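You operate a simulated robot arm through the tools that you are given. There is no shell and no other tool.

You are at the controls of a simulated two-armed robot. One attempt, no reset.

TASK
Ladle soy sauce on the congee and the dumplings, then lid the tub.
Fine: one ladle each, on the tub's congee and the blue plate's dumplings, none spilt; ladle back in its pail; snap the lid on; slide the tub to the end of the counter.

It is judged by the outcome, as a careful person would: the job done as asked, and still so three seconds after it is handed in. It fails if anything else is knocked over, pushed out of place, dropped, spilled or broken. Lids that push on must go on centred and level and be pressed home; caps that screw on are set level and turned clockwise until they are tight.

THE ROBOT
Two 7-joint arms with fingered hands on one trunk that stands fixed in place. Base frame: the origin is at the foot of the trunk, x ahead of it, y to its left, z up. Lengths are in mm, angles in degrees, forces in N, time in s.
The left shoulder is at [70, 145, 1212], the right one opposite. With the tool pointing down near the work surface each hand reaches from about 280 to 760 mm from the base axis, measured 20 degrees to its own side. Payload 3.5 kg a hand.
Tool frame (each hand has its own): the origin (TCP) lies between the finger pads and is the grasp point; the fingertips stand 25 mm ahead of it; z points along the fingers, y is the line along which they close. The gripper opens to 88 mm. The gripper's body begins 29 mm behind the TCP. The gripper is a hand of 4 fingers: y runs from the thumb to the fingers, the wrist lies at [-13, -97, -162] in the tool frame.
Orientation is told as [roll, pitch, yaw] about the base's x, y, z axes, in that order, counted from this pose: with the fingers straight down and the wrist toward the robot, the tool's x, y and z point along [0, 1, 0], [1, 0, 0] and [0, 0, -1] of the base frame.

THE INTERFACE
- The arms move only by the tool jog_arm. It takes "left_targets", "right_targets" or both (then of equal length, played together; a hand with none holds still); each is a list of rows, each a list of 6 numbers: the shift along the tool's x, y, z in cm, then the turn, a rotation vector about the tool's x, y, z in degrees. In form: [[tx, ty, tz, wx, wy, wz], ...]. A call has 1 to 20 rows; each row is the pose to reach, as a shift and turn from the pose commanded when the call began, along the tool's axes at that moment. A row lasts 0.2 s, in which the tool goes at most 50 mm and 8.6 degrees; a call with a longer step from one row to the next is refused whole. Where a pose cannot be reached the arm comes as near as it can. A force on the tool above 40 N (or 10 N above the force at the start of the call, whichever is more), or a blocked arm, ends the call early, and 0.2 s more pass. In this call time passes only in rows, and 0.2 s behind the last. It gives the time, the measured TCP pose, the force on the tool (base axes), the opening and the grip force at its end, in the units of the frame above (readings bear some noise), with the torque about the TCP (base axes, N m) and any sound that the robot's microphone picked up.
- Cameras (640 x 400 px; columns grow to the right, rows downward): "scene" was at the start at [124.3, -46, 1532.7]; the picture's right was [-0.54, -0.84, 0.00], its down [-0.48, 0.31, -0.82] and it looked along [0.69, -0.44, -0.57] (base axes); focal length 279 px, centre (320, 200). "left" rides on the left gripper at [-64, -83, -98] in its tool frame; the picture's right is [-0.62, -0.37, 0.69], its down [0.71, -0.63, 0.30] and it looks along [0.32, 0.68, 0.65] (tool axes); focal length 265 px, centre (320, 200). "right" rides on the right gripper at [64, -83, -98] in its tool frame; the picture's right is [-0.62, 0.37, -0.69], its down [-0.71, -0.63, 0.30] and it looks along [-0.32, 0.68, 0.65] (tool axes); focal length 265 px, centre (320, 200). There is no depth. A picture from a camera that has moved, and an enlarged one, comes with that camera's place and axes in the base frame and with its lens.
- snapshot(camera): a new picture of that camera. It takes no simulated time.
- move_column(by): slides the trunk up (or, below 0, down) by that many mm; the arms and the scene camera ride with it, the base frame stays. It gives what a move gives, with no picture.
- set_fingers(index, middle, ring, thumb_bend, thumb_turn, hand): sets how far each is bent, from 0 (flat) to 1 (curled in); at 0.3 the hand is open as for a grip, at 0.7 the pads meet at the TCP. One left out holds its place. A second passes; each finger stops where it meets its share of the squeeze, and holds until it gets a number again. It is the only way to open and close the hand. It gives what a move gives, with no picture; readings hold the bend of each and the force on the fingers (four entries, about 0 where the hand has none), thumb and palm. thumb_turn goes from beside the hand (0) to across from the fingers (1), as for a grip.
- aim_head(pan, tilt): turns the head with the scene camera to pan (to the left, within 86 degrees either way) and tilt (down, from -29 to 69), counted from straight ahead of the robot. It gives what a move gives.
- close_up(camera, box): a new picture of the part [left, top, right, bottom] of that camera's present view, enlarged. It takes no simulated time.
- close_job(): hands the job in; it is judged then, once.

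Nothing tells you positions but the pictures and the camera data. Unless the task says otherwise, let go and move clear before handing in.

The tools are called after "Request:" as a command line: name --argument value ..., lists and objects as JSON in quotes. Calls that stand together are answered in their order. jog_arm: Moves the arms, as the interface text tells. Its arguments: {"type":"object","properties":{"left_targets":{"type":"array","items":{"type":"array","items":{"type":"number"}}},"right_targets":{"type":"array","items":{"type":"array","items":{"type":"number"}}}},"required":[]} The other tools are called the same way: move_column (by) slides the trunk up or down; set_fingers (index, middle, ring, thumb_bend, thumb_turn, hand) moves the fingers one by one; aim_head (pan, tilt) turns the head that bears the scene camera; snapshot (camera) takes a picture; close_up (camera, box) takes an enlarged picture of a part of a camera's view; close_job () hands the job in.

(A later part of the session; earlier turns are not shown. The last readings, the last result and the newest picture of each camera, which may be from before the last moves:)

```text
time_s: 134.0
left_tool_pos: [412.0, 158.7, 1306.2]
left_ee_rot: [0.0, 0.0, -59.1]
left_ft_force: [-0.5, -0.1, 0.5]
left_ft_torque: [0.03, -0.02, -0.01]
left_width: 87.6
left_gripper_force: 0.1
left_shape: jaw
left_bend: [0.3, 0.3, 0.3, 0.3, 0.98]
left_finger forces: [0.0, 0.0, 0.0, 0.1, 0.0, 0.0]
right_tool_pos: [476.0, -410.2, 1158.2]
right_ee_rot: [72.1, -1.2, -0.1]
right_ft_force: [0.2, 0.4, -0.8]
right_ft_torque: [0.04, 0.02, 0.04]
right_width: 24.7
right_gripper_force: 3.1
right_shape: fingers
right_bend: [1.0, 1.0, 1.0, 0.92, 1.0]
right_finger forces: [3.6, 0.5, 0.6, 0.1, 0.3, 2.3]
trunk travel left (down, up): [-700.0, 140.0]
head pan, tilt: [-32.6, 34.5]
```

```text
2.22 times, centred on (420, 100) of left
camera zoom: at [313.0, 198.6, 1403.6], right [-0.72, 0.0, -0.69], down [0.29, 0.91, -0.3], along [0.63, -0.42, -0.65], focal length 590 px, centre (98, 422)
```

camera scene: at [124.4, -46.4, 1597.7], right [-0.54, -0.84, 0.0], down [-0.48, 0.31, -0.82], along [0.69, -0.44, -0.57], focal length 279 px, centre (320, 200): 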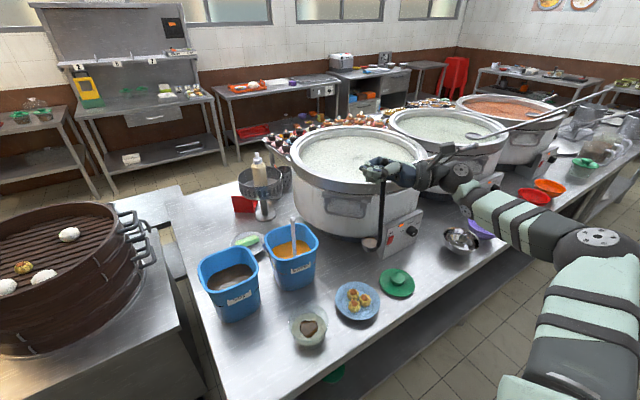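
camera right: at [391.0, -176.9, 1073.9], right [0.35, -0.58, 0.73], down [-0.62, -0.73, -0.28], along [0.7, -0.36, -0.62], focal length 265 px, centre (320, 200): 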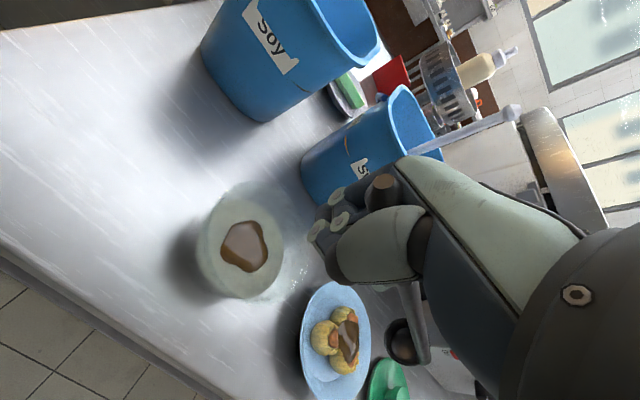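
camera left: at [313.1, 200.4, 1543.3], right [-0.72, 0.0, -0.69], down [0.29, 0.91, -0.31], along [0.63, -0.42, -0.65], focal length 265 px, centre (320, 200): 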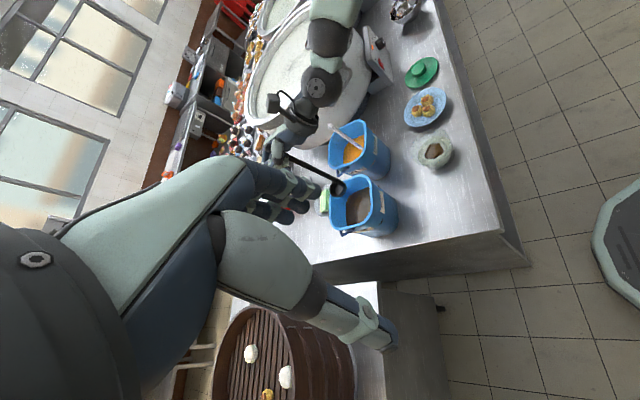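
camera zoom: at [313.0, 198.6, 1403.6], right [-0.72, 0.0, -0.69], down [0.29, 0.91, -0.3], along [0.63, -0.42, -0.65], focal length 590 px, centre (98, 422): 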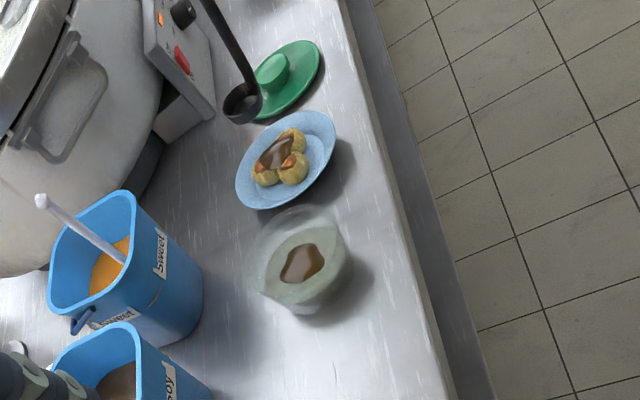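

Both dishes are dressed, and no spills are visible. Now I'll take the ladle back to its pail: raise the trunk, then carry it over.

Request:
move_column --by 140

Request:
jog_arm --right_targets '[[0.16, 0.38, 0.49, -0.43, 0.17, 0.14], [0.49, 1.15, 1.47, -1.28, 0.51, 0.42], [0.97, 2.3, 2.94, -2.57, 1.02, 0.84], [1.57, 3.71, 4.73, -4.13, 1.64, 1.35], [2.22, 5.25, 6.69, -5.84, 2.32, 1.91], [2.92, 6.91, 8.82, -7.7, 3.05, 2.51], [3.62, 8.58, 10.94, -9.55, 3.79, 3.12], [4.33, 10.24, 13.06, -11.4, 4.52, 3.72], [5.03, 11.9, 15.18, -13.25, 5.25, 4.32], [5.73, 13.57, 17.3, -15.1, 5.99, 4.93], [6.44, 15.23, 19.43, -16.96, 6.72, 5.53], [7.14, 16.9, 21.55, -18.81, 7.46, 6.14], [7.84, 18.56, 23.67, -20.66, 8.19, 6.74], [8.49, 20.1, 25.63, -22.37, 8.87, 7.3], [9.09, 21.5, 27.43, -23.94, 9.49, 7.81], [9.63, 22.78, 29.06, -25.37, 10.06, 8.28], [10.06, 23.81, 30.36, -26.5, 10.51, 8.65], [10.39, 24.58, 31.34, -27.36, 10.85, 8.93], [10.66, 25.22, 32.16, -28.07, 11.13, 9.16], [10.82, 25.6, 32.65, -28.5, 11.3, 9.3]]'

Request:
close_up --camera "scene" --box '[170, 180, 300, 340]'

Request:
close_up --camera "left" --box '[250, 100, 430, 260]'

```text
time_s: 135.6
left_tool_pos: [410.1, 160.5, 1445.2]
left_ee_rot: [0.1, -0.1, -59.1]
left_ft_force: [0.0, -0.3, -0.1]
left_ft_torque: [-0.02, 0.04, 0.02]
left_width: 87.8
left_gripper_force: 0.1
left_shape: jaw
left_bend: [0.3, 0.3, 0.3, 0.3, 0.98]
left_finger forces: [0.0, 0.0, 0.0, 0.0, 0.1, 0.0]
right_tool_pos: [475.8, -409.4, 1299.1]
right_ee_rot: [72.0, -1.2, -0.1]
right_ft_force: [0.2, -0.3, -1.5]
right_ft_torque: [0.05, 0.05, -0.01]
right_width: 24.8
right_gripper_force: 3.5
right_shape: fingers
right_bend: [1.0, 1.0, 1.0, 0.92, 1.0]
right_finger forces: [3.5, 0.4, 0.8, 0.1, 0.4, 2.1]
trunk travel left (down, up): [-840.0, 0.0]
head pan, tilt: [-32.6, 34.5]
```

```text
time_s: 139.8
left_tool_pos: [411.3, 160.0, 1445.1]
left_ee_rot: [0.0, 0.0, -59.1]
left_ft_force: [0.3, 0.0, 0.2]
left_ft_torque: [0.01, -0.02, 0.0]
left_width: 87.3
left_gripper_force: 0.0
left_shape: jaw
left_bend: [0.3, 0.3, 0.3, 0.3, 0.98]
left_finger forces: [0.0, 0.0, 0.0, 0.0, 0.0, 0.0]
right_tool_pos: [732.9, -63.6, 1304.8]
right_ee_rot: [83.4, 1.9, -29.9]
right_ft_force: [-0.4, 0.1, -2.0]
right_ft_torque: [0.04, 0.01, 0.01]
right_width: 25.1
right_gripper_force: 1.2
right_shape: fingers
right_bend: [1.0, 1.0, 1.0, 0.92, 1.0]
right_finger forces: [0.0, 0.0, 0.4, 0.0, 0.0, 1.0]
trunk travel left (down, up): [-840.0, 0.0]
head pan, tilt: [-32.6, 34.5]
```

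```text
2.50 times, centred on (235, 260) of scene
camera zoom: at [124.9, -45.4, 1597.7], right [-0.54, -0.84, 0.0], down [-0.48, 0.3, -0.82], along [0.69, -0.44, -0.57], focal length 698 px, centre (532, 50)
```

zoom: 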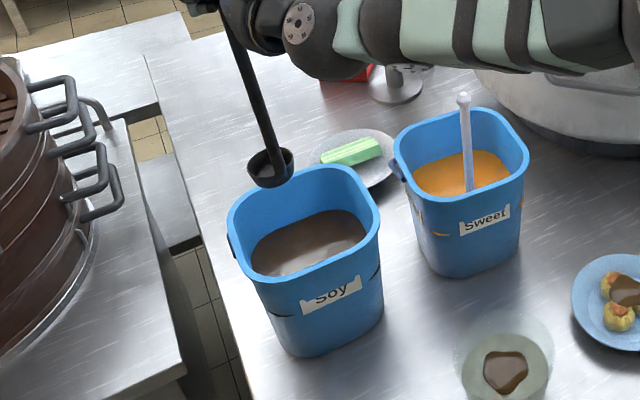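

```text
2.50 times, centred on (340, 180) of left
camera zoom: at [313.2, 200.6, 1543.2], right [-0.72, 0.0, -0.69], down [0.29, 0.91, -0.31], along [0.63, -0.42, -0.65], focal length 664 px, centre (270, 250)
```

zoom: 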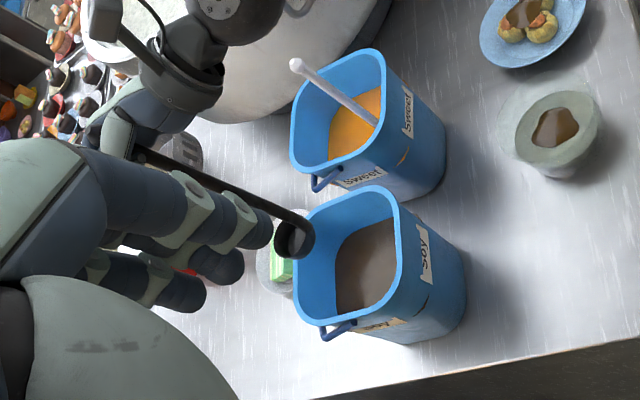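

The ladle hangs vertical over the pail. I'll centre it and lower it in.

Request:
jog_arm --right_targets '[[-0.08, 0.15, -0.6, 0, 0, 0], [-0.16, 0.3, -1.2, 0, 0, 0], [-0.16, 0.35, -1.4, 0, 0, 0]]'

Request:
move_column --by -120

Request:
close_up --camera "scene" --box '[170, 150, 300, 310]'

Request:
close_up --camera "left" --box '[250, 100, 430, 260]'

```text
time_s: 140.6
left_tool_pos: [411.1, 159.8, 1444.0]
left_ee_rot: [0.0, 0.0, -59.1]
left_ft_force: [0.3, -0.5, 0.1]
left_ft_torque: [-0.01, -0.01, 0.0]
left_width: 87.6
left_gripper_force: 0.1
left_shape: jaw
left_bend: [0.3, 0.3, 0.3, 0.3, 0.98]
left_finger forces: [0.0, 0.1, 0.1, 0.0, 0.1, 0.0]
right_tool_pos: [728.5, -77.4, 1305.2]
right_ee_rot: [83.4, 1.9, -29.8]
right_ft_force: [0.1, 0.0, -0.2]
right_ft_torque: [0.06, 0.01, 0.0]
right_width: 25.1
right_gripper_force: 0.3
right_shape: fingers
right_bend: [1.0, 1.0, 1.0, 0.92, 1.0]
right_finger forces: [0.1, 0.1, 0.2, 0.1, 0.1, 1.0]
trunk travel left (down, up): [-840.0, 0.0]
head pan, tilt: [-32.6, 34.5]
```

```text
time_s: 142.1
left_tool_pos: [410.5, 160.0, 1326.0]
left_ee_rot: [0.0, -0.1, -59.1]
left_ft_force: [-1.0, 0.4, -0.2]
left_ft_torque: [0.01, 0.0, 0.02]
left_width: 87.5
left_gripper_force: 0.1
left_shape: jaw
left_bend: [0.3, 0.3, 0.3, 0.3, 0.98]
left_finger forces: [0.0, 0.0, 0.0, 0.0, 0.0, 0.0]
right_tool_pos: [726.4, -78.3, 1185.0]
right_ee_rot: [83.4, 1.7, -29.9]
right_ft_force: [0.6, -0.5, -0.9]
right_ft_torque: [0.07, 0.0, 0.0]
right_width: 24.9
right_gripper_force: 0.8
right_shape: fingers
right_bend: [1.0, 1.0, 1.0, 0.92, 1.0]
right_finger forces: [0.0, 0.0, 0.2, 0.0, 0.0, 1.1]
trunk travel left (down, up): [-720.0, 120.0]
head pan, tilt: [-32.6, 34.5]
```

```text
2.50 times, centred on (235, 230) of scene
camera zoom: at [124.5, -45.9, 1477.8], right [-0.54, -0.84, 0.0], down [-0.48, 0.31, -0.82], along [0.69, -0.44, -0.57], focal length 698 px, centre (532, 125)
```

zoom: 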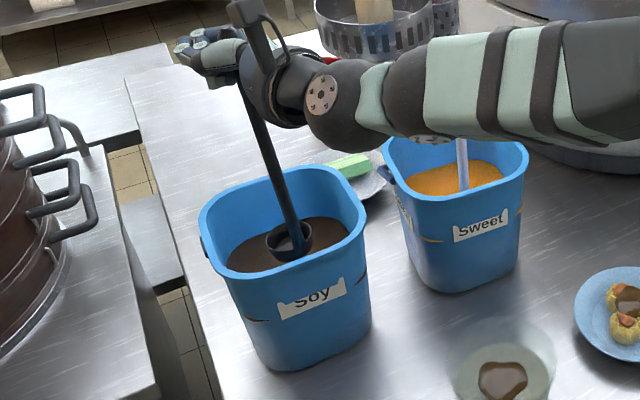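

```text
2.50 times, centred on (340, 180) of left
camera zoom: at [312.8, 200.2, 1423.4], right [-0.72, 0.0, -0.69], down [0.29, 0.91, -0.31], along [0.63, -0.42, -0.65], focal length 664 px, centre (270, 250)
```

zoom: 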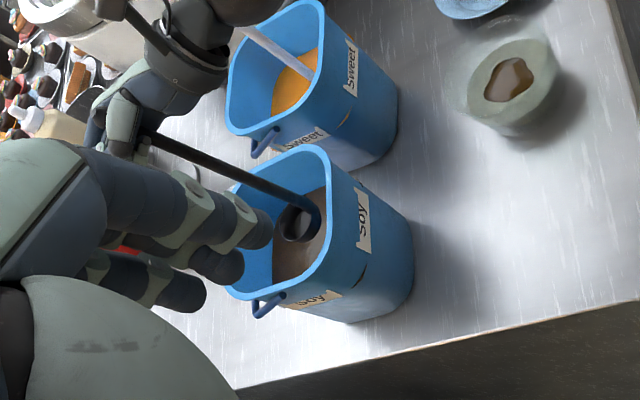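

Request:
move_column --by -100

Request:
jog_arm --right_targets '[[-0.6, 0, 0.07, 0, 0, 0], [-1.2, 0, 0.14, 0, 0, 0], [-1.8, 0, 0.21, 0, 0, 0], [-2.2, 0, 0.25, 0, 0, 0]]'

Request:
close_up --camera "scene" --box '[160, 100, 300, 280]'

Request:
close_up --camera "right" --box '[220, 140, 440, 360]'

```text
time_s: 143.5
left_tool_pos: [410.2, 158.6, 1225.7]
left_ee_rot: [0.1, -0.1, -59.2]
left_ft_force: [-0.7, 0.2, 0.1]
left_ft_torque: [0.0, 0.01, 0.0]
left_width: 87.3
left_gripper_force: 0.1
left_shape: jaw
left_bend: [0.3, 0.3, 0.3, 0.3, 0.98]
left_finger forces: [0.0, 0.0, 0.1, 0.1, 0.0, 0.0]
right_tool_pos: [727.1, -77.4, 1085.4]
right_ee_rot: [83.4, 1.8, -29.7]
right_ft_force: [-0.3, 0.1, -0.9]
right_ft_torque: [0.04, 0.02, -0.01]
right_width: 24.6
right_gripper_force: 0.7
right_shape: fingers
right_bend: [1.0, 1.0, 1.0, 0.92, 1.0]
right_finger forces: [0.0, 0.0, 0.3, 0.0, 0.1, 1.0]
trunk travel left (down, up): [-620.0, 220.0]
head pan, tilt: [-32.6, 34.5]
```

```text
time_s: 144.5
left_tool_pos: [410.2, 157.6, 1224.4]
left_ee_rot: [0.0, -0.1, -59.2]
left_ft_force: [-0.2, -0.7, -0.7]
left_ft_torque: [0.05, -0.03, 0.0]
left_width: 87.6
left_gripper_force: 0.1
left_shape: jaw
left_bend: [0.3, 0.3, 0.3, 0.3, 0.98]
left_finger forces: [0.1, 0.0, 0.1, 0.0, 0.0, 0.0]
right_tool_pos: [728.5, -76.0, 1063.4]
right_ee_rot: [83.3, 1.9, -29.9]
right_ft_force: [0.4, -0.4, -1.0]
right_ft_torque: [0.08, -0.01, -0.04]
right_width: 24.8
right_gripper_force: 0.7
right_shape: fingers
right_bend: [1.0, 1.0, 1.0, 0.92, 1.0]
right_finger forces: [0.0, 0.1, 0.1, 0.0, 0.1, 0.9]
trunk travel left (down, up): [-620.0, 220.0]
head pan, tilt: [-32.6, 34.5]
```

```text
2.22 times, centred on (230, 190) of scene
camera zoom: at [124.7, -45.9, 1377.7], right [-0.54, -0.84, 0.0], down [-0.48, 0.31, -0.82], along [0.69, -0.44, -0.57], focal length 621 px, centre (520, 222)
```

zoom: 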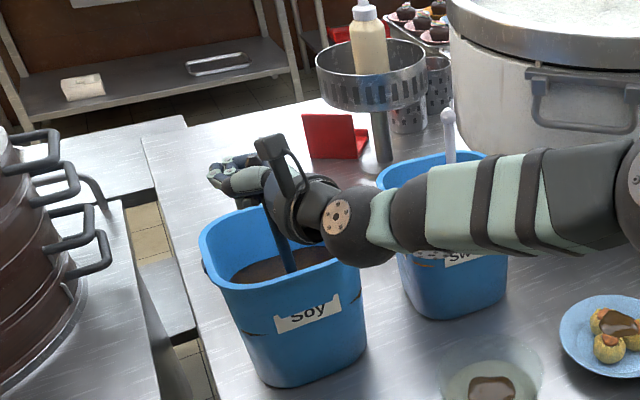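

```text
1.82 times, centred on (330, 250) of right
camera zoom: at [612.5, -114.7, 1142.1], right [-0.07, -0.83, -0.55], down [-0.46, 0.52, -0.72], along [0.89, 0.2, -0.42], focal length 483 px, centre (302, 109)
```

zoom: 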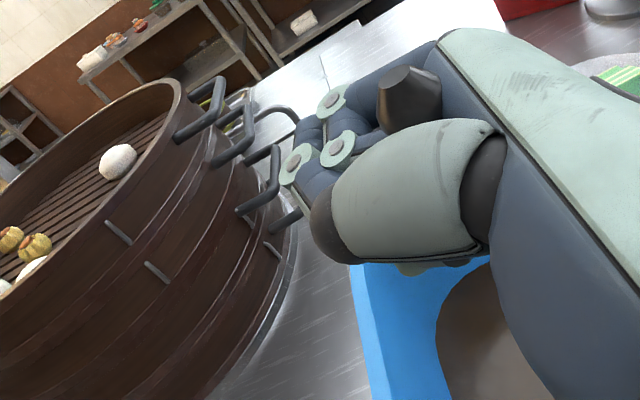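

Request:
jog_arm --right_targets '[[-0.6, 0, 0.07, 0, 0, 0], [-1.2, 0, 0.14, 0, 0, 0], [-1.8, 0, 0.21, 0, 0, 0], [-2.2, 0, 0.25, 0, 0, 0]]'

Request:
close_up --camera "right" --box '[220, 140, 440, 360]'

Request:
close_up --camera "scene" --box '[160, 130, 270, 270]'

```text
time_s: 145.5
left_tool_pos: [410.9, 159.9, 1225.1]
left_ee_rot: [0.0, -0.2, -59.2]
left_ft_force: [-0.1, 0.0, -0.3]
left_ft_torque: [0.03, 0.0, 0.04]
left_width: 87.4
left_gripper_force: 0.1
left_shape: jaw
left_bend: [0.3, 0.3, 0.3, 0.3, 0.98]
left_finger forces: [0.0, 0.0, 0.0, 0.1, 0.0, 0.0]
right_tool_pos: [726.4, -76.9, 1041.2]
right_ee_rot: [83.5, 1.8, -29.7]
right_ft_force: [-0.7, -0.2, -0.2]
right_ft_torque: [-0.01, 0.0, 0.0]
right_width: 25.0
right_gripper_force: 0.5
right_shape: fingers
right_bend: [1.0, 1.0, 1.0, 0.92, 1.0]
right_finger forces: [0.0, 0.0, 0.2, 0.0, 0.0, 0.3]
trunk travel left (down, up): [-620.0, 220.0]
head pan, tilt: [-32.6, 34.5]
```

```text
1.82 times, centred on (330, 250) of right
camera zoom: at [610.2, -114.5, 1119.7], right [-0.07, -0.83, -0.55], down [-0.46, 0.52, -0.72], along [0.89, 0.2, -0.42], focal length 483 px, centre (302, 109)
```

zoom: 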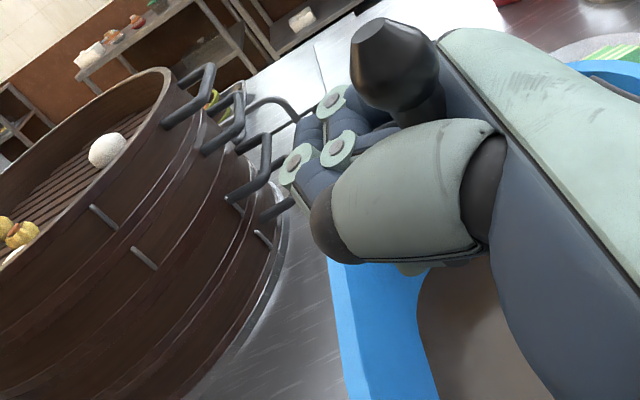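

```text
2.86 times, centred on (215, 200) of scene
camera zoom: at [124.4, -45.9, 1377.7], right [-0.54, -0.84, 0.0], down [-0.48, 0.31, -0.82], along [0.69, -0.44, -0.57], focal length 798 px, centre (620, 200)
```

zoom: 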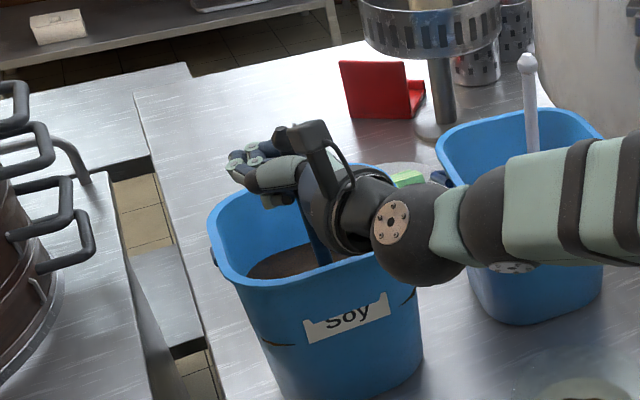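

The ladle is standing on the pail bottom. I'll release it gently: thumb first, then the fingers.

Request:
set_fingers --hand "right" --thumb_bend 0.3

Request:
set_fingers --hand "right" --index 0.3 --middle 0.3 --ring 0.3

Request:
close_up --camera "right" --box '[220, 140, 440, 360]'

Request:
close_up --camera "scene" --box '[160, 130, 270, 270]'

```text
time_s: 146.5
left_tool_pos: [409.8, 159.6, 1225.0]
left_ee_rot: [0.0, -0.2, -59.1]
left_ft_force: [-0.2, -0.5, -0.6]
left_ft_torque: [-0.02, -0.01, 0.04]
left_width: 87.3
left_gripper_force: 0.1
left_shape: jaw
left_bend: [0.3, 0.3, 0.3, 0.3, 0.98]
left_finger forces: [0.0, 0.1, 0.0, 0.0, 0.1, 0.1]
right_tool_pos: [726.4, -77.5, 1042.0]
right_ee_rot: [83.5, 1.8, -29.8]
right_ft_force: [0.4, 0.7, -0.8]
right_ft_torque: [0.01, -0.02, 0.01]
right_width: 52.8
right_gripper_force: 0.3
right_shape: fingers
right_bend: [1.0, 1.0, 1.0, 0.3, 0.98]
right_finger forces: [0.0, 0.0, 0.2, 0.0, 0.1, 0.3]
trunk travel left (down, up): [-620.0, 220.0]
head pan, tilt: [-32.6, 34.5]
```

```text
time_s: 147.5
left_tool_pos: [411.0, 159.0, 1224.7]
left_ee_rot: [0.0, -0.1, -59.1]
left_ft_force: [0.3, -1.2, 0.4]
left_ft_torque: [-0.02, 0.01, -0.01]
left_width: 87.6
left_gripper_force: 0.2
left_shape: jaw
left_bend: [0.3, 0.3, 0.3, 0.3, 0.98]
left_finger forces: [0.1, 0.1, 0.1, 0.0, 0.0, 0.0]
right_tool_pos: [725.2, -77.4, 1040.7]
right_ee_rot: [83.5, 1.8, -29.8]
right_ft_force: [0.9, -1.0, -0.1]
right_ft_torque: [-0.02, 0.02, -0.04]
right_width: 84.5
right_gripper_force: 0.1
right_shape: fingers
right_bend: [0.3, 0.3, 0.3, 0.3, 0.98]
right_finger forces: [0.0, 0.0, 0.1, 0.1, 0.2, 0.2]
trunk travel left (down, up): [-620.0, 220.0]
head pan, tilt: [-32.6, 34.5]
```

```text
1.82 times, centred on (330, 250) of right
camera zoom: at [610.3, -114.4, 1119.9], right [-0.07, -0.83, -0.55], down [-0.46, 0.52, -0.72], along [0.89, 0.2, -0.42], focal length 483 px, centre (302, 109)
```

zoom: 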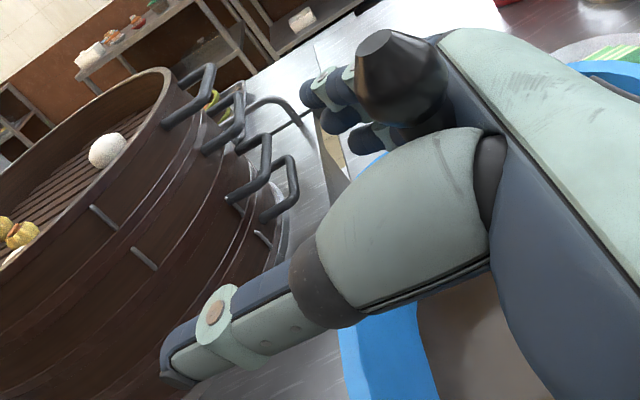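

```text
2.86 times, centred on (215, 200) of scene
camera zoom: at [124.4, -45.8, 1377.7], right [-0.54, -0.84, 0.0], down [-0.48, 0.31, -0.82], along [0.69, -0.44, -0.57], focal length 798 px, centre (620, 200)
```

zoom: 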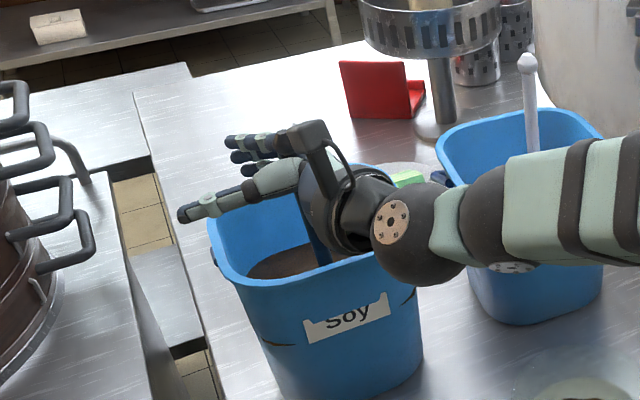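

The handle rests lightly against the palm. I'll ease the palm back and rise straight up clear of it.

Request:
jog_arm --right_targets '[[-0.06, 0, -0.5, 0, 0, 0], [-0.12, 0, -1.0, 0, 0, 0], [-0.17, 0, -1.5, 0, 0, 0], [1.8, 0, -1.72, 0, 0, 0], [4.5, 0, -2.03, 0, 0, 0], [8.0, 0, -2.43, 0, 0, 0], [12.0, 0, -2.88, 0, 0, 0], [16.0, 0, -3.34, 0, 0, 0]]'

Request:
close_up --camera "scene" --box '[150, 90, 290, 270]'

Request:
close_up --camera "left" --box '[250, 60, 430, 240]'

```text
time_s: 149.3
left_tool_pos: [409.3, 159.2, 1225.9]
left_ee_rot: [-0.1, -0.1, -59.1]
left_ft_force: [-0.3, 0.5, -0.6]
left_ft_torque: [0.0, 0.03, 0.0]
left_width: 87.6
left_gripper_force: 0.1
left_shape: jaw
left_bend: [0.3, 0.3, 0.3, 0.3, 0.98]
left_finger forces: [0.0, 0.1, 0.0, 0.1, 0.1, 0.0]
right_tool_pos: [721.0, -92.5, 1204.7]
right_ee_rot: [83.4, 1.7, -29.9]
right_ft_force: [-0.4, 0.9, 0.1]
right_ft_torque: [0.0, 0.01, -0.01]
right_width: 84.7
right_gripper_force: 0.0
right_shape: fingers
right_bend: [0.3, 0.3, 0.3, 0.3, 0.98]
right_finger forces: [0.0, 0.0, 0.0, 0.1, 0.0, 0.1]
trunk travel left (down, up): [-620.0, 220.0]
head pan, tilt: [-32.6, 34.5]
```

```text
2.22 times, centred on (220, 180) of scene
camera zoom: at [123.5, -45.4, 1377.8], right [-0.54, -0.84, 0.0], down [-0.48, 0.3, -0.82], along [0.69, -0.44, -0.57], focal length 621 px, centre (542, 244)
```

zoom: 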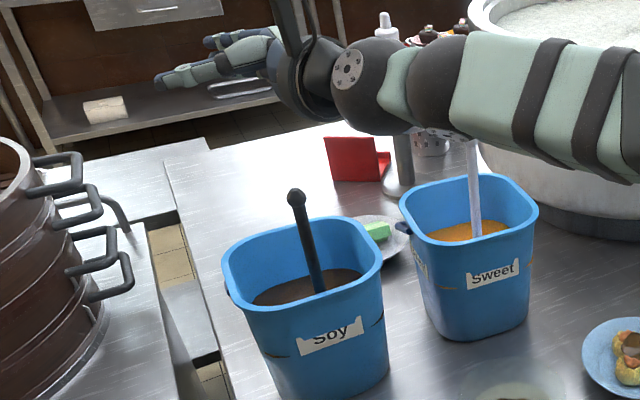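

```text
2.22 times, centred on (340, 150) of left
camera zoom: at [311.8, 200.7, 1323.5], right [-0.72, 0.0, -0.69], down [0.29, 0.91, -0.31], along [0.63, -0.42, -0.65], focal length 590 px, centre (276, 311)
```

zoom: 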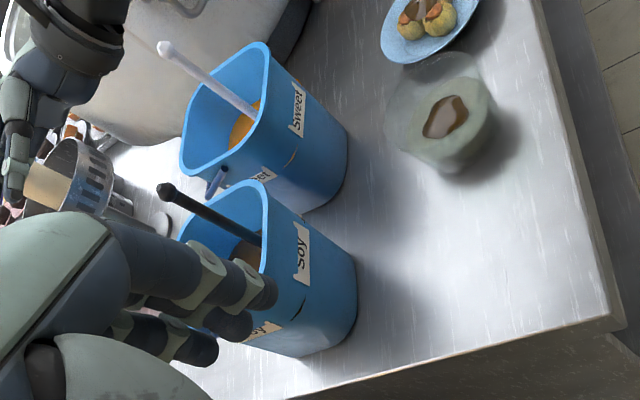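

The ladle is standing upright in its soy pail, just as it was at the start. Next is the lid: I'll turn the right hand fingers-down and move over toward it.

Request:
jog_arm --right_targets '[[-0.69, -0.06, -1.84, -0.53, -3.77, 0.59], [-1.9, -0.16, -5.1, -1.45, -10.4, 1.63], [-3.3, -0.27, -8.8, -2.5, -17.9, 2.8], [-4.7, -0.39, -12.6, -3.6, -25.7, 4.0], [-6.2, -0.52, -16.6, -4.75, -33.9, 5.3], [-7.7, -0.64, -20.6, -5.9, -42.1, 6.6], [-9.2, -0.76, -24.6, -7.0, -50.3, 7.9], [-10.7, -0.89, -28.6, -8.2, -58.5, 9.2], [-12.2, -1.01, -32.6, -9.3, -66.6, 10.4], [-13.6, -1.13, -36.4, -10.4, -74.4, 11.7], [-14.6, -1.21, -39.1, -11.2, -79.9, 12.5], [-15.16, -1.26, -40.56, -11.6, -82.9, 13.0]]'

Request:
snapshot --camera "right"

Request:
snapshot --camera "scene"

Request:
snapshot --camera "left"

```text
time_s: 151.9
left_tool_pos: [408.9, 159.9, 1225.6]
left_ee_rot: [0.0, 0.0, -59.1]
left_ft_force: [-0.3, -0.9, -0.8]
left_ft_torque: [-0.03, -0.03, -0.01]
left_width: 87.4
left_gripper_force: 0.1
left_shape: jaw
left_bend: [0.3, 0.3, 0.3, 0.3, 0.98]
left_finger forces: [0.0, 0.0, 0.1, 0.0, 0.1, 0.0]
right_tool_pos: [499.7, -449.1, 1100.4]
right_ee_rot: [-0.8, 1.6, -45.8]
right_ft_force: [-0.1, 1.3, -0.2]
right_ft_torque: [0.0, -0.02, 0.0]
right_width: 84.1
right_gripper_force: 0.0
right_shape: fingers
right_bend: [0.3, 0.3, 0.3, 0.3, 0.98]
right_finger forces: [0.1, 0.0, 0.0, 0.1, 0.0, 0.0]
trunk travel left (down, up): [-620.0, 220.0]
head pan, tilt: [-32.6, 34.5]
```

```text
taken
camera right: at [490.0, -344.9, 1202.1], right [-0.17, -0.71, 0.69], down [-0.96, -0.04, -0.28], along [0.22, -0.71, -0.67], focal length 265 px, centre (320, 200)
```

right: 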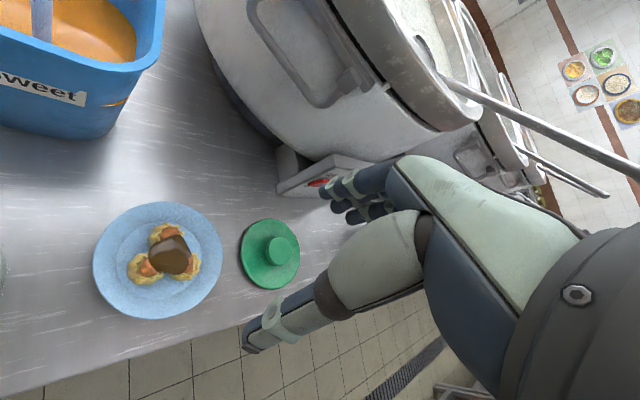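

```text
taken
camera scene: at [124.4, -45.9, 1377.7], right [-0.54, -0.84, 0.0], down [-0.48, 0.31, -0.82], along [0.69, -0.44, -0.57], focal length 279 px, centre (320, 200)
```

scene: 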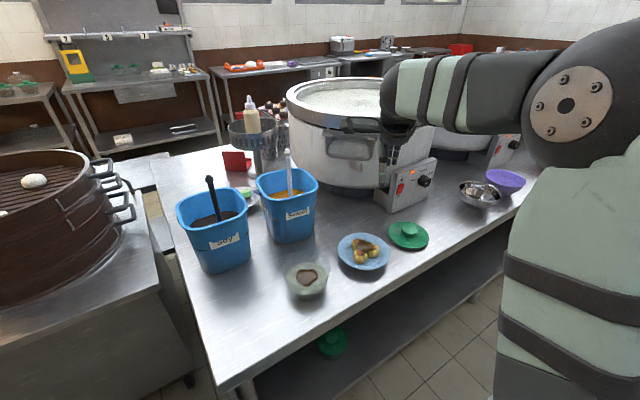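

```text
taken
camera left: at [312.7, 200.1, 1323.4], right [-0.72, 0.0, -0.69], down [0.29, 0.91, -0.31], along [0.63, -0.42, -0.65], focal length 265 px, centre (320, 200)
```

left: 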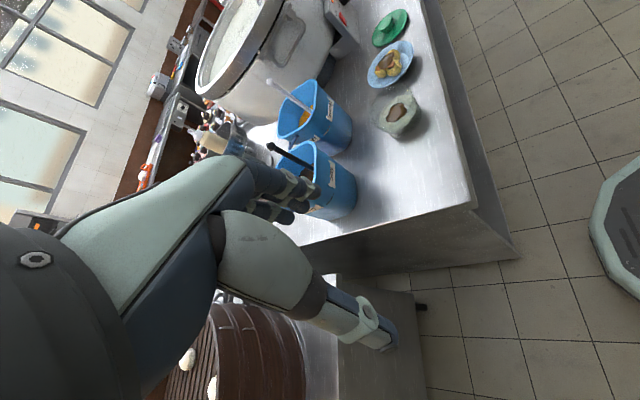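

The right hand is fingers-down above the plate area. I'll take precise looks at the lid and the tub.

Request:
close_up --camera "right" --box '[225, 205, 315, 300]'

Request:
close_up --camera "scene" --box '[380, 210, 440, 260]'

Request:
close_up --camera "scene" --box '[275, 250, 340, 310]'

Request:
close_up --camera "left" --box '[360, 0, 440, 150]'

```text
4.21 times, centred on (270, 252) of right
camera zoom: at [490.0, -344.9, 1202.1], right [-0.17, -0.71, 0.69], down [-0.96, -0.04, -0.28], along [0.22, -0.71, -0.67], focal length 1118 px, centre (530, -21)
```

zoom: 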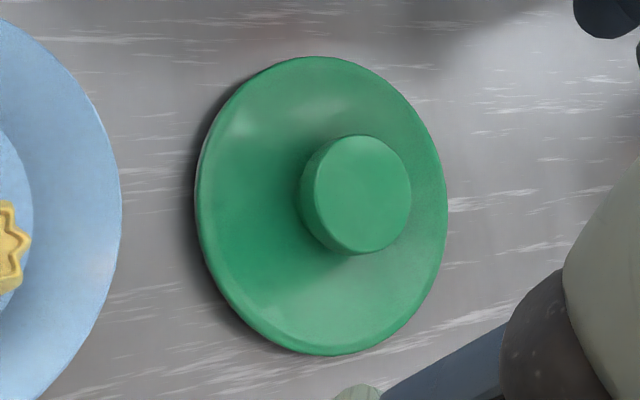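

```text
8.00 times, centred on (410, 235) of scene
camera zoom: at [124.4, -45.9, 1377.7], right [-0.54, -0.84, 0.0], down [-0.48, 0.31, -0.82], along [0.69, -0.44, -0.57], focal length 2235 px, centre (-400, -80)
```

zoom: 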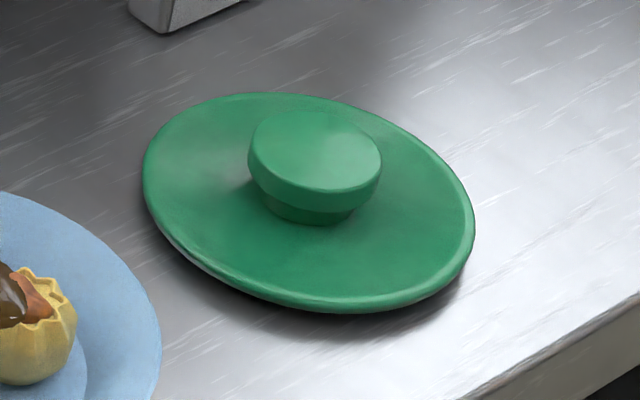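

```text
6.67 times, centred on (308, 280) of scene
camera zoom: at [124.4, -45.9, 1377.7], right [-0.54, -0.84, 0.0], down [-0.48, 0.31, -0.82], along [0.69, -0.44, -0.57], focal length 1863 px, centre (403, -333)
```

zoom: 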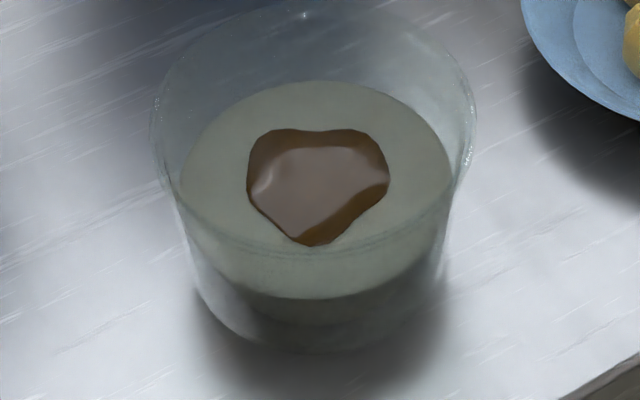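

```text
2.67 times, centred on (400, 75) of left
camera zoom: at [312.7, 200.1, 1323.4], right [-0.72, 0.0, -0.69], down [0.29, 0.91, -0.31], along [0.63, -0.42, -0.65], focal length 708 px, centre (107, 533)
```

zoom: 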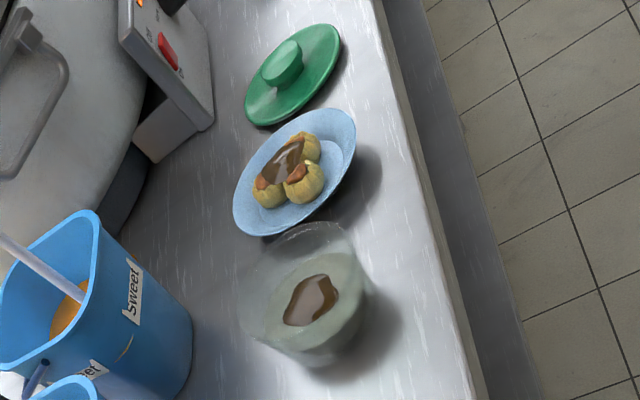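

The lid's knob is at (520, -617) with its top at z 832, about 48 mm wide. I'll move above it with the open hand.

Request:
jog_arm --right_targets '[[-0.8, 1.1, 1.5, -0.2, 0.1, 0], [-2.2, 3.1, 4.3, -0.4, 0.2, 0], [-3.7, 5.2, 7.3, -0.6, 0.3, 0], [-5.2, 7.3, 10.3, -0.8, 0.4, 0], [-6.7, 9.4, 13.3, -1.1, 0.5, 0], [-8.2, 11.5, 16.2, -1.3, 0.6, 0], [-9.3, 13.1, 18.5, -1.5, 0.7, 0], [-9.97, 14.01, 19.8, -1.6, 0.8, 0]]'

Request:
snapshot --camera "right"

Request:
close_up --camera "scene" --box '[340, 150, 480, 280]'

Request:
close_up --camera "left" --box '[340, 0, 460, 120]'

```text
time_s: 153.7
left_tool_pos: [412.0, 159.2, 1226.1]
left_ee_rot: [0.0, 0.0, -59.1]
left_ft_force: [-0.2, 0.5, 0.2]
left_ft_torque: [-0.01, 0.0, -0.02]
left_width: 87.6
left_gripper_force: 0.1
left_shape: jaw
left_bend: [0.3, 0.3, 0.3, 0.3, 0.98]
left_finger forces: [0.0, 0.0, 0.1, 0.0, 0.0, 0.0]
right_tool_pos: [520.8, -618.1, 898.3]
right_ee_rot: [0.2, 0.1, -45.8]
right_ft_force: [-0.5, 0.1, -0.4]
right_ft_torque: [-0.01, -0.01, 0.0]
right_width: 84.1
right_gripper_force: 0.0
right_shape: fingers
right_bend: [0.3, 0.3, 0.3, 0.3, 0.98]
right_finger forces: [0.0, 0.1, 0.0, 0.2, 0.0, 0.0]
trunk travel left (down, up): [-620.0, 220.0]
head pan, tilt: [-32.6, 34.5]
```

```text
taken
camera right: at [508.1, -512.5, 998.6], right [-0.19, -0.7, 0.69], down [-0.95, -0.05, -0.31], along [0.25, -0.71, -0.66], focal length 265 px, centre (320, 200)
```

right: 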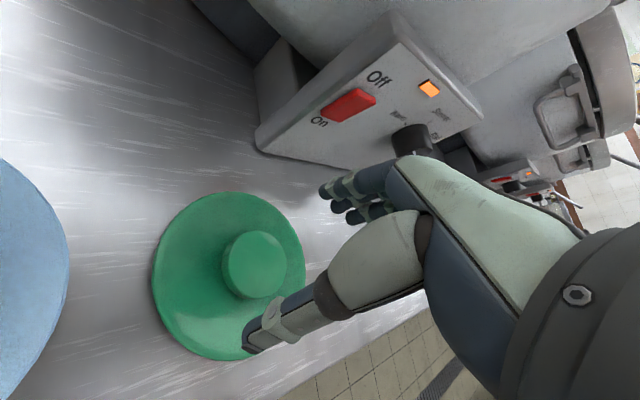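

```text
3.08 times, centred on (410, 215) of scene
camera zoom: at [124.5, -46.5, 1377.7], right [-0.54, -0.84, 0.0], down [-0.48, 0.31, -0.82], along [0.69, -0.44, -0.57], focal length 860 px, centre (43, 154)
```

zoom: 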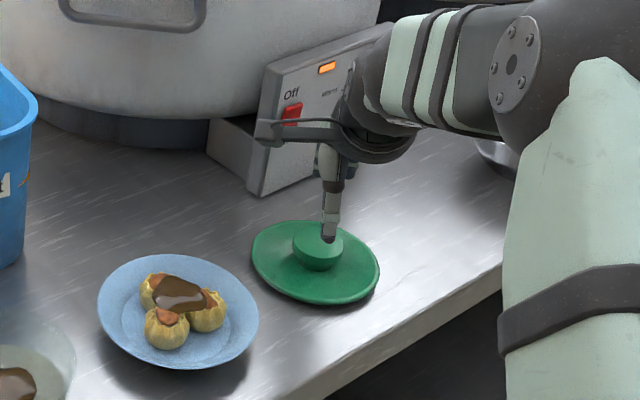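

```text
3.33 times, centred on (400, 60) of left
camera zoom: at [312.8, 199.6, 1323.5], right [-0.72, 0.0, -0.69], down [0.29, 0.91, -0.3], along [0.63, -0.42, -0.65], focal length 885 px, centre (53, 667)
```

zoom: 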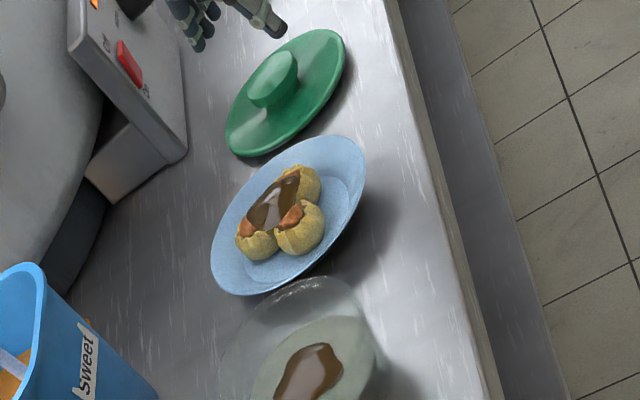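

The hand is centred over the knob. I'll descend until the fingertips are just above the lid's disc.

Request:
jog_arm --right_targets '[[0.05, -0.2, 1.6, 0, 0, 0], [0.05, -0.23, 3.2, 0, 0, 0], [0.05, -0.23, 4.6, 0, 0, 0], [0.05, -0.23, 5.5, 0, 0, 0]]'

Request:
snapshot --camera "right"

Request:
close_up --camera "scene" --box '[370, 180, 450, 270]'

Request:
close_up --camera "left" --box '[370, 0, 430, 60]'

```text
time_s: 154.7
left_tool_pos: [410.6, 159.2, 1226.3]
left_ee_rot: [0.1, -0.1, -59.1]
left_ft_force: [0.1, -0.5, 0.5]
left_ft_torque: [0.0, -0.02, -0.02]
left_width: 87.7
left_gripper_force: 0.0
left_shape: jaw
left_bend: [0.3, 0.3, 0.3, 0.3, 0.98]
left_finger forces: [0.0, 0.1, 0.1, 0.0, 0.0, 0.0]
right_tool_pos: [519.6, -617.2, 844.2]
right_ee_rot: [0.3, 0.1, -45.8]
right_ft_force: [-0.3, -0.3, 0.0]
right_ft_torque: [0.02, 0.0, 0.03]
right_width: 84.3
right_gripper_force: 0.0
right_shape: fingers
right_bend: [0.3, 0.3, 0.3, 0.3, 0.98]
right_finger forces: [0.1, 0.0, 0.1, 0.0, 0.0, 0.0]
trunk travel left (down, up): [-620.0, 220.0]
head pan, tilt: [-32.6, 34.5]
```

```text
taken
camera right: at [507.6, -510.3, 943.8], right [-0.19, -0.7, 0.69], down [-0.95, -0.05, -0.31], along [0.25, -0.71, -0.66], focal length 265 px, centre (320, 200)
```

right: 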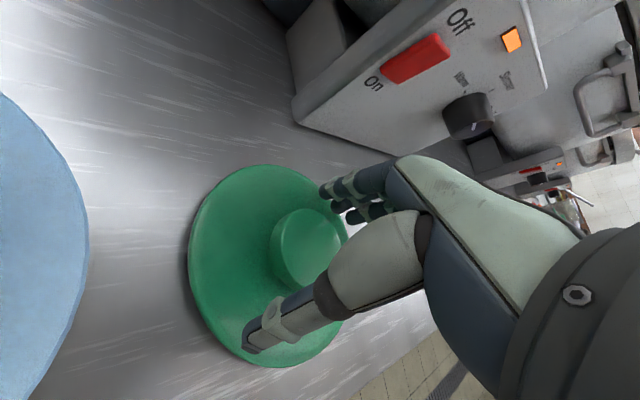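

```text
4.44 times, centred on (410, 225) of scene
camera zoom: at [124.6, -46.3, 1377.7], right [-0.54, -0.84, 0.0], down [-0.48, 0.31, -0.82], along [0.69, -0.44, -0.57], focal length 1242 px, centre (-80, 89)
```

zoom: 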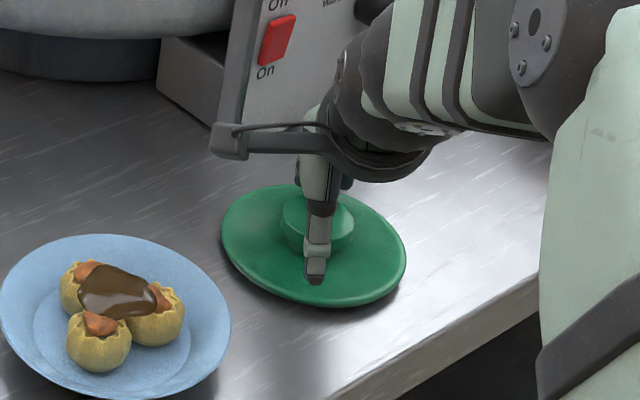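

```text
6.67 times, centred on (400, 30) of left
camera zoom: at [313.0, 199.8, 1323.4], right [-0.72, 0.0, -0.69], down [0.29, 0.91, -0.31], along [0.63, -0.42, -0.65], focal length 1769 px, centre (-213, 1333)
```

zoom: 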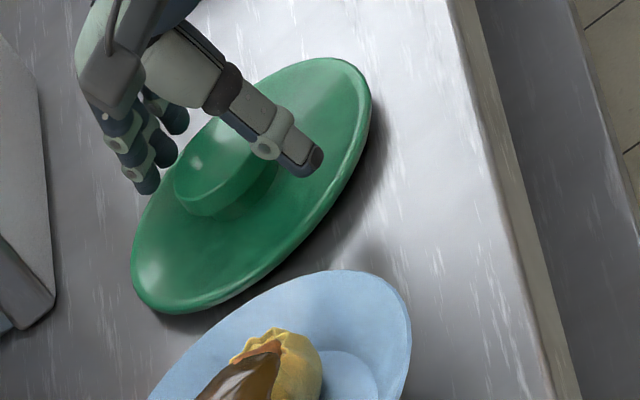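

The knob is between thumb and fingers, with the tips just above the disc. I'll close gently around the knob.

Request:
set_fingers --hand "right" --index 0.44 --middle 0.44 --ring 0.44 --thumb_bend 0.44 --thumb_turn 1.0

Request:
close_up --camera "left" --box '[370, 0, 430, 60]'

Request:
close_up --camera "right" --box '[200, 140, 400, 360]'

```text
time_s: 155.7
left_tool_pos: [411.8, 160.1, 1225.6]
left_ee_rot: [0.0, 0.0, -59.1]
left_ft_force: [-0.5, 0.3, 0.5]
left_ft_torque: [0.02, -0.01, 0.0]
left_width: 87.7
left_gripper_force: 0.0
left_shape: jaw
left_bend: [0.3, 0.3, 0.3, 0.3, 0.98]
left_finger forces: [0.0, 0.0, 0.0, 0.0, 0.0, 0.0]
right_tool_pos: [518.8, -614.5, 844.3]
right_ee_rot: [0.1, 0.0, -45.8]
right_ft_force: [-0.7, -0.2, 0.4]
right_ft_torque: [0.0, 0.01, 0.01]
right_width: 55.4
right_gripper_force: 0.2
right_shape: fingers
right_bend: [0.44, 0.44, 0.44, 0.44, 0.99]
right_finger forces: [0.0, 0.0, 0.0, 0.0, 0.0, 0.0]
trunk travel left (down, up): [-620.0, 220.0]
head pan, tilt: [-32.6, 34.5]
```

```text
6.67 times, centred on (400, 30) of left
camera zoom: at [312.7, 200.1, 1323.4], right [-0.72, 0.0, -0.69], down [0.29, 0.91, -0.31], along [0.63, -0.42, -0.65], focal length 1769 px, centre (-213, 1333)
```

zoom: 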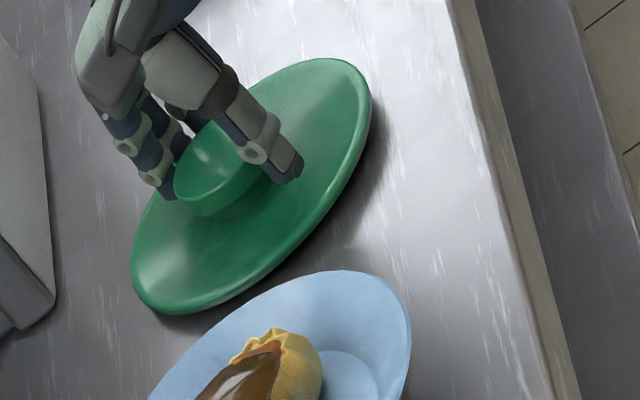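

```text
1.82 times, centred on (300, 250) of right
camera zoom: at [507.5, -509.9, 944.1], right [-0.19, -0.7, 0.69], down [-0.95, -0.05, -0.31], along [0.25, -0.71, -0.66], focal length 483 px, centre (356, 109)
```

zoom: 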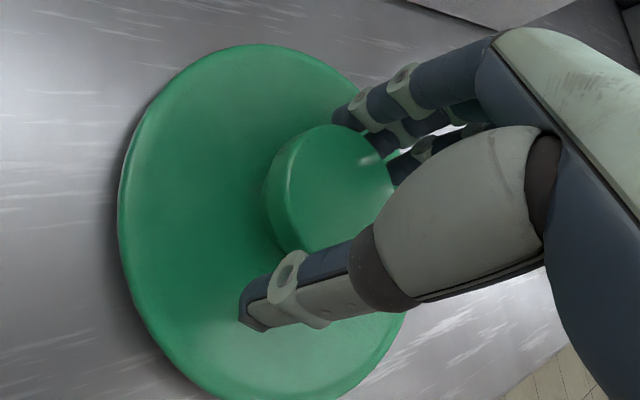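

Request:
set_fingers --hand "right" --index 0.53 --middle 0.53 --ring 0.53 --thumb_bend 0.53

Request:
close_up --camera "left" --box '[370, 0, 430, 60]'

Request:
close_up --camera "right" --box '[200, 140, 400, 360]'

```text
time_s: 156.7
left_tool_pos: [410.8, 160.2, 1225.8]
left_ee_rot: [0.0, -0.1, -59.1]
left_ft_force: [0.2, 0.6, -0.3]
left_ft_torque: [0.0, 0.01, 0.02]
left_width: 87.3
left_gripper_force: 0.0
left_shape: jaw
left_bend: [0.3, 0.3, 0.3, 0.3, 0.98]
left_finger forces: [0.0, 0.1, 0.0, 0.0, 0.0, 0.1]
right_tool_pos: [520.1, -615.3, 844.4]
right_ee_rot: [0.2, 0.1, -45.8]
right_ft_force: [0.1, -0.6, 0.3]
right_ft_torque: [0.03, -0.04, -0.01]
right_width: 39.8
right_gripper_force: 1.7
right_shape: fingers
right_bend: [0.51, 0.52, 0.53, 0.5, 1.0]
right_finger forces: [0.9, 0.9, 0.0, 0.0, 2.2, 0.0]
trunk travel left (down, up): [-620.0, 220.0]
head pan, tilt: [-32.6, 34.5]
```

```text
6.67 times, centred on (400, 30) of left
camera zoom: at [312.7, 200.1, 1323.4], right [-0.72, 0.0, -0.69], down [0.29, 0.91, -0.31], along [0.63, -0.42, -0.65], focal length 1769 px, centre (-213, 1333)
```

zoom: 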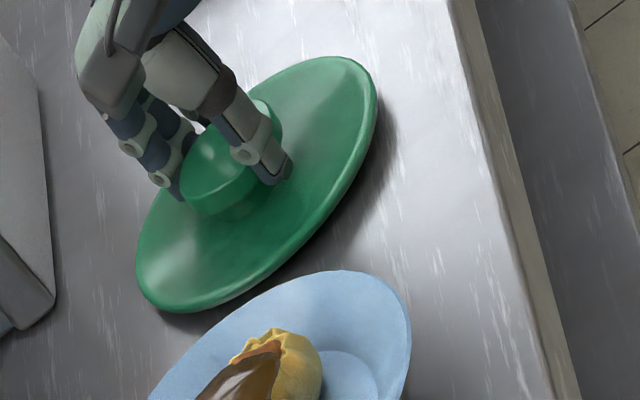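

```text
1.82 times, centred on (300, 250) of right
camera zoom: at [507.5, -509.9, 944.1], right [-0.19, -0.7, 0.69], down [-0.95, -0.05, -0.31], along [0.25, -0.71, -0.66], focal length 483 px, centre (356, 109)
```

zoom: 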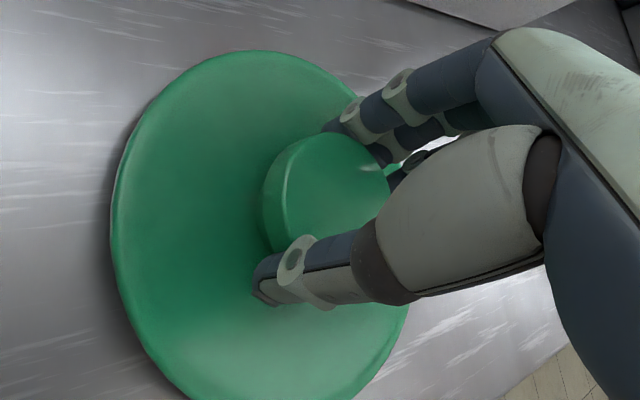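

Index, middle and thumb touch the knob evenly. I'll firm up the grip.

Request:
set_fingers --hand "right" --index 0.62 --middle 0.62 --ring 0.6 --thumb_bend 0.62

Request:
close_up --camera "left" --box '[370, 0, 430, 60]'

Request:
close_up --camera "right" --box '[200, 140, 400, 360]'

Request:
close_up --camera "scene" --box '[370, 180, 450, 270]'

```text
time_s: 157.7
left_tool_pos: [410.3, 159.4, 1224.0]
left_ee_rot: [0.0, 0.0, -59.2]
left_ft_force: [-0.8, 0.0, 0.1]
left_ft_torque: [-0.01, -0.03, 0.0]
left_width: 87.8
left_gripper_force: 0.1
left_shape: jaw
left_bend: [0.3, 0.3, 0.3, 0.3, 0.98]
left_finger forces: [0.1, 0.0, 0.0, 0.1, 0.0, 0.0]
right_tool_pos: [519.3, -615.6, 843.4]
right_ee_rot: [0.2, 0.0, -45.8]
right_ft_force: [0.1, 0.0, -0.3]
right_ft_torque: [-0.02, -0.05, -0.02]
right_width: 36.6
right_gripper_force: 9.4
right_shape: fingers
right_bend: [0.55, 0.56, 0.59, 0.51, 1.0]
right_finger forces: [4.3, 4.8, 0.5, 0.0, 9.9, 0.1]
trunk travel left (down, up): [-620.0, 220.0]
head pan, tilt: [-32.6, 34.5]
```

```text
6.67 times, centred on (400, 30) of left
camera zoom: at [312.7, 200.2, 1323.4], right [-0.72, 0.0, -0.69], down [0.29, 0.91, -0.31], along [0.63, -0.42, -0.65], focal length 1769 px, centre (-213, 1333)
```

zoom: 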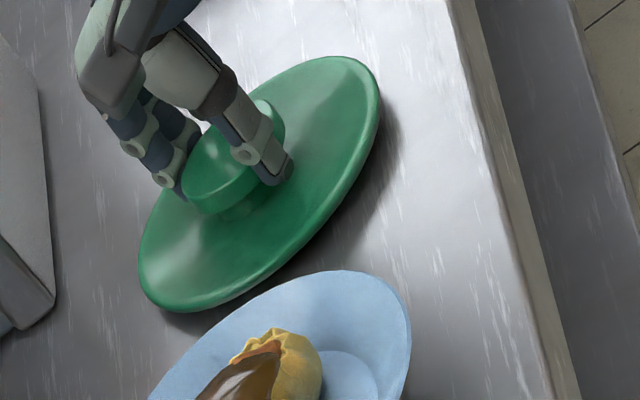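

```text
1.82 times, centred on (300, 250) of right
camera zoom: at [507.4, -509.9, 944.1], right [-0.19, -0.7, 0.69], down [-0.95, -0.05, -0.31], along [0.25, -0.71, -0.66], focal length 483 px, centre (356, 109)
```

zoom: 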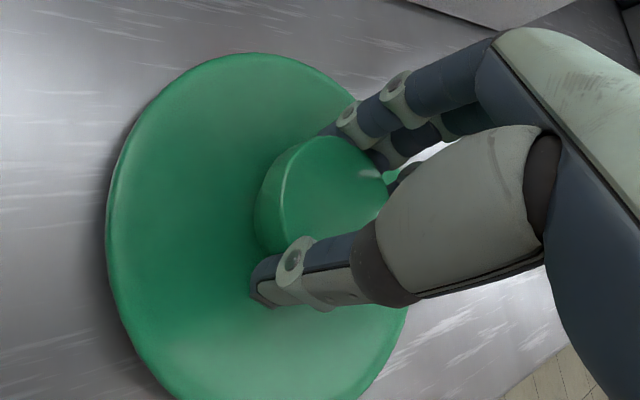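

```text
4.44 times, centred on (410, 225) of scene
camera zoom: at [124.3, -45.9, 1377.7], right [-0.54, -0.84, 0.0], down [-0.48, 0.31, -0.82], along [0.69, -0.44, -0.57], focal length 1242 px, centre (-80, 89)
```

zoom: 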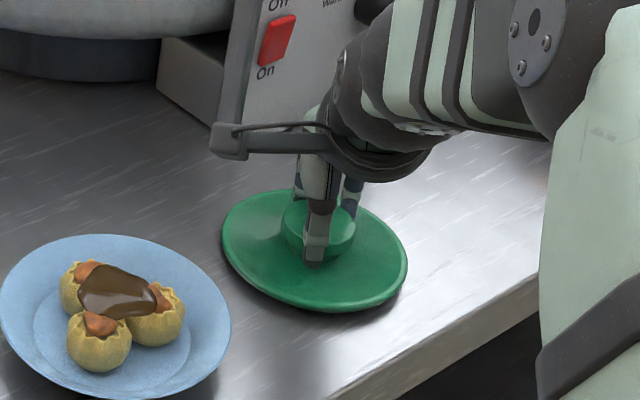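

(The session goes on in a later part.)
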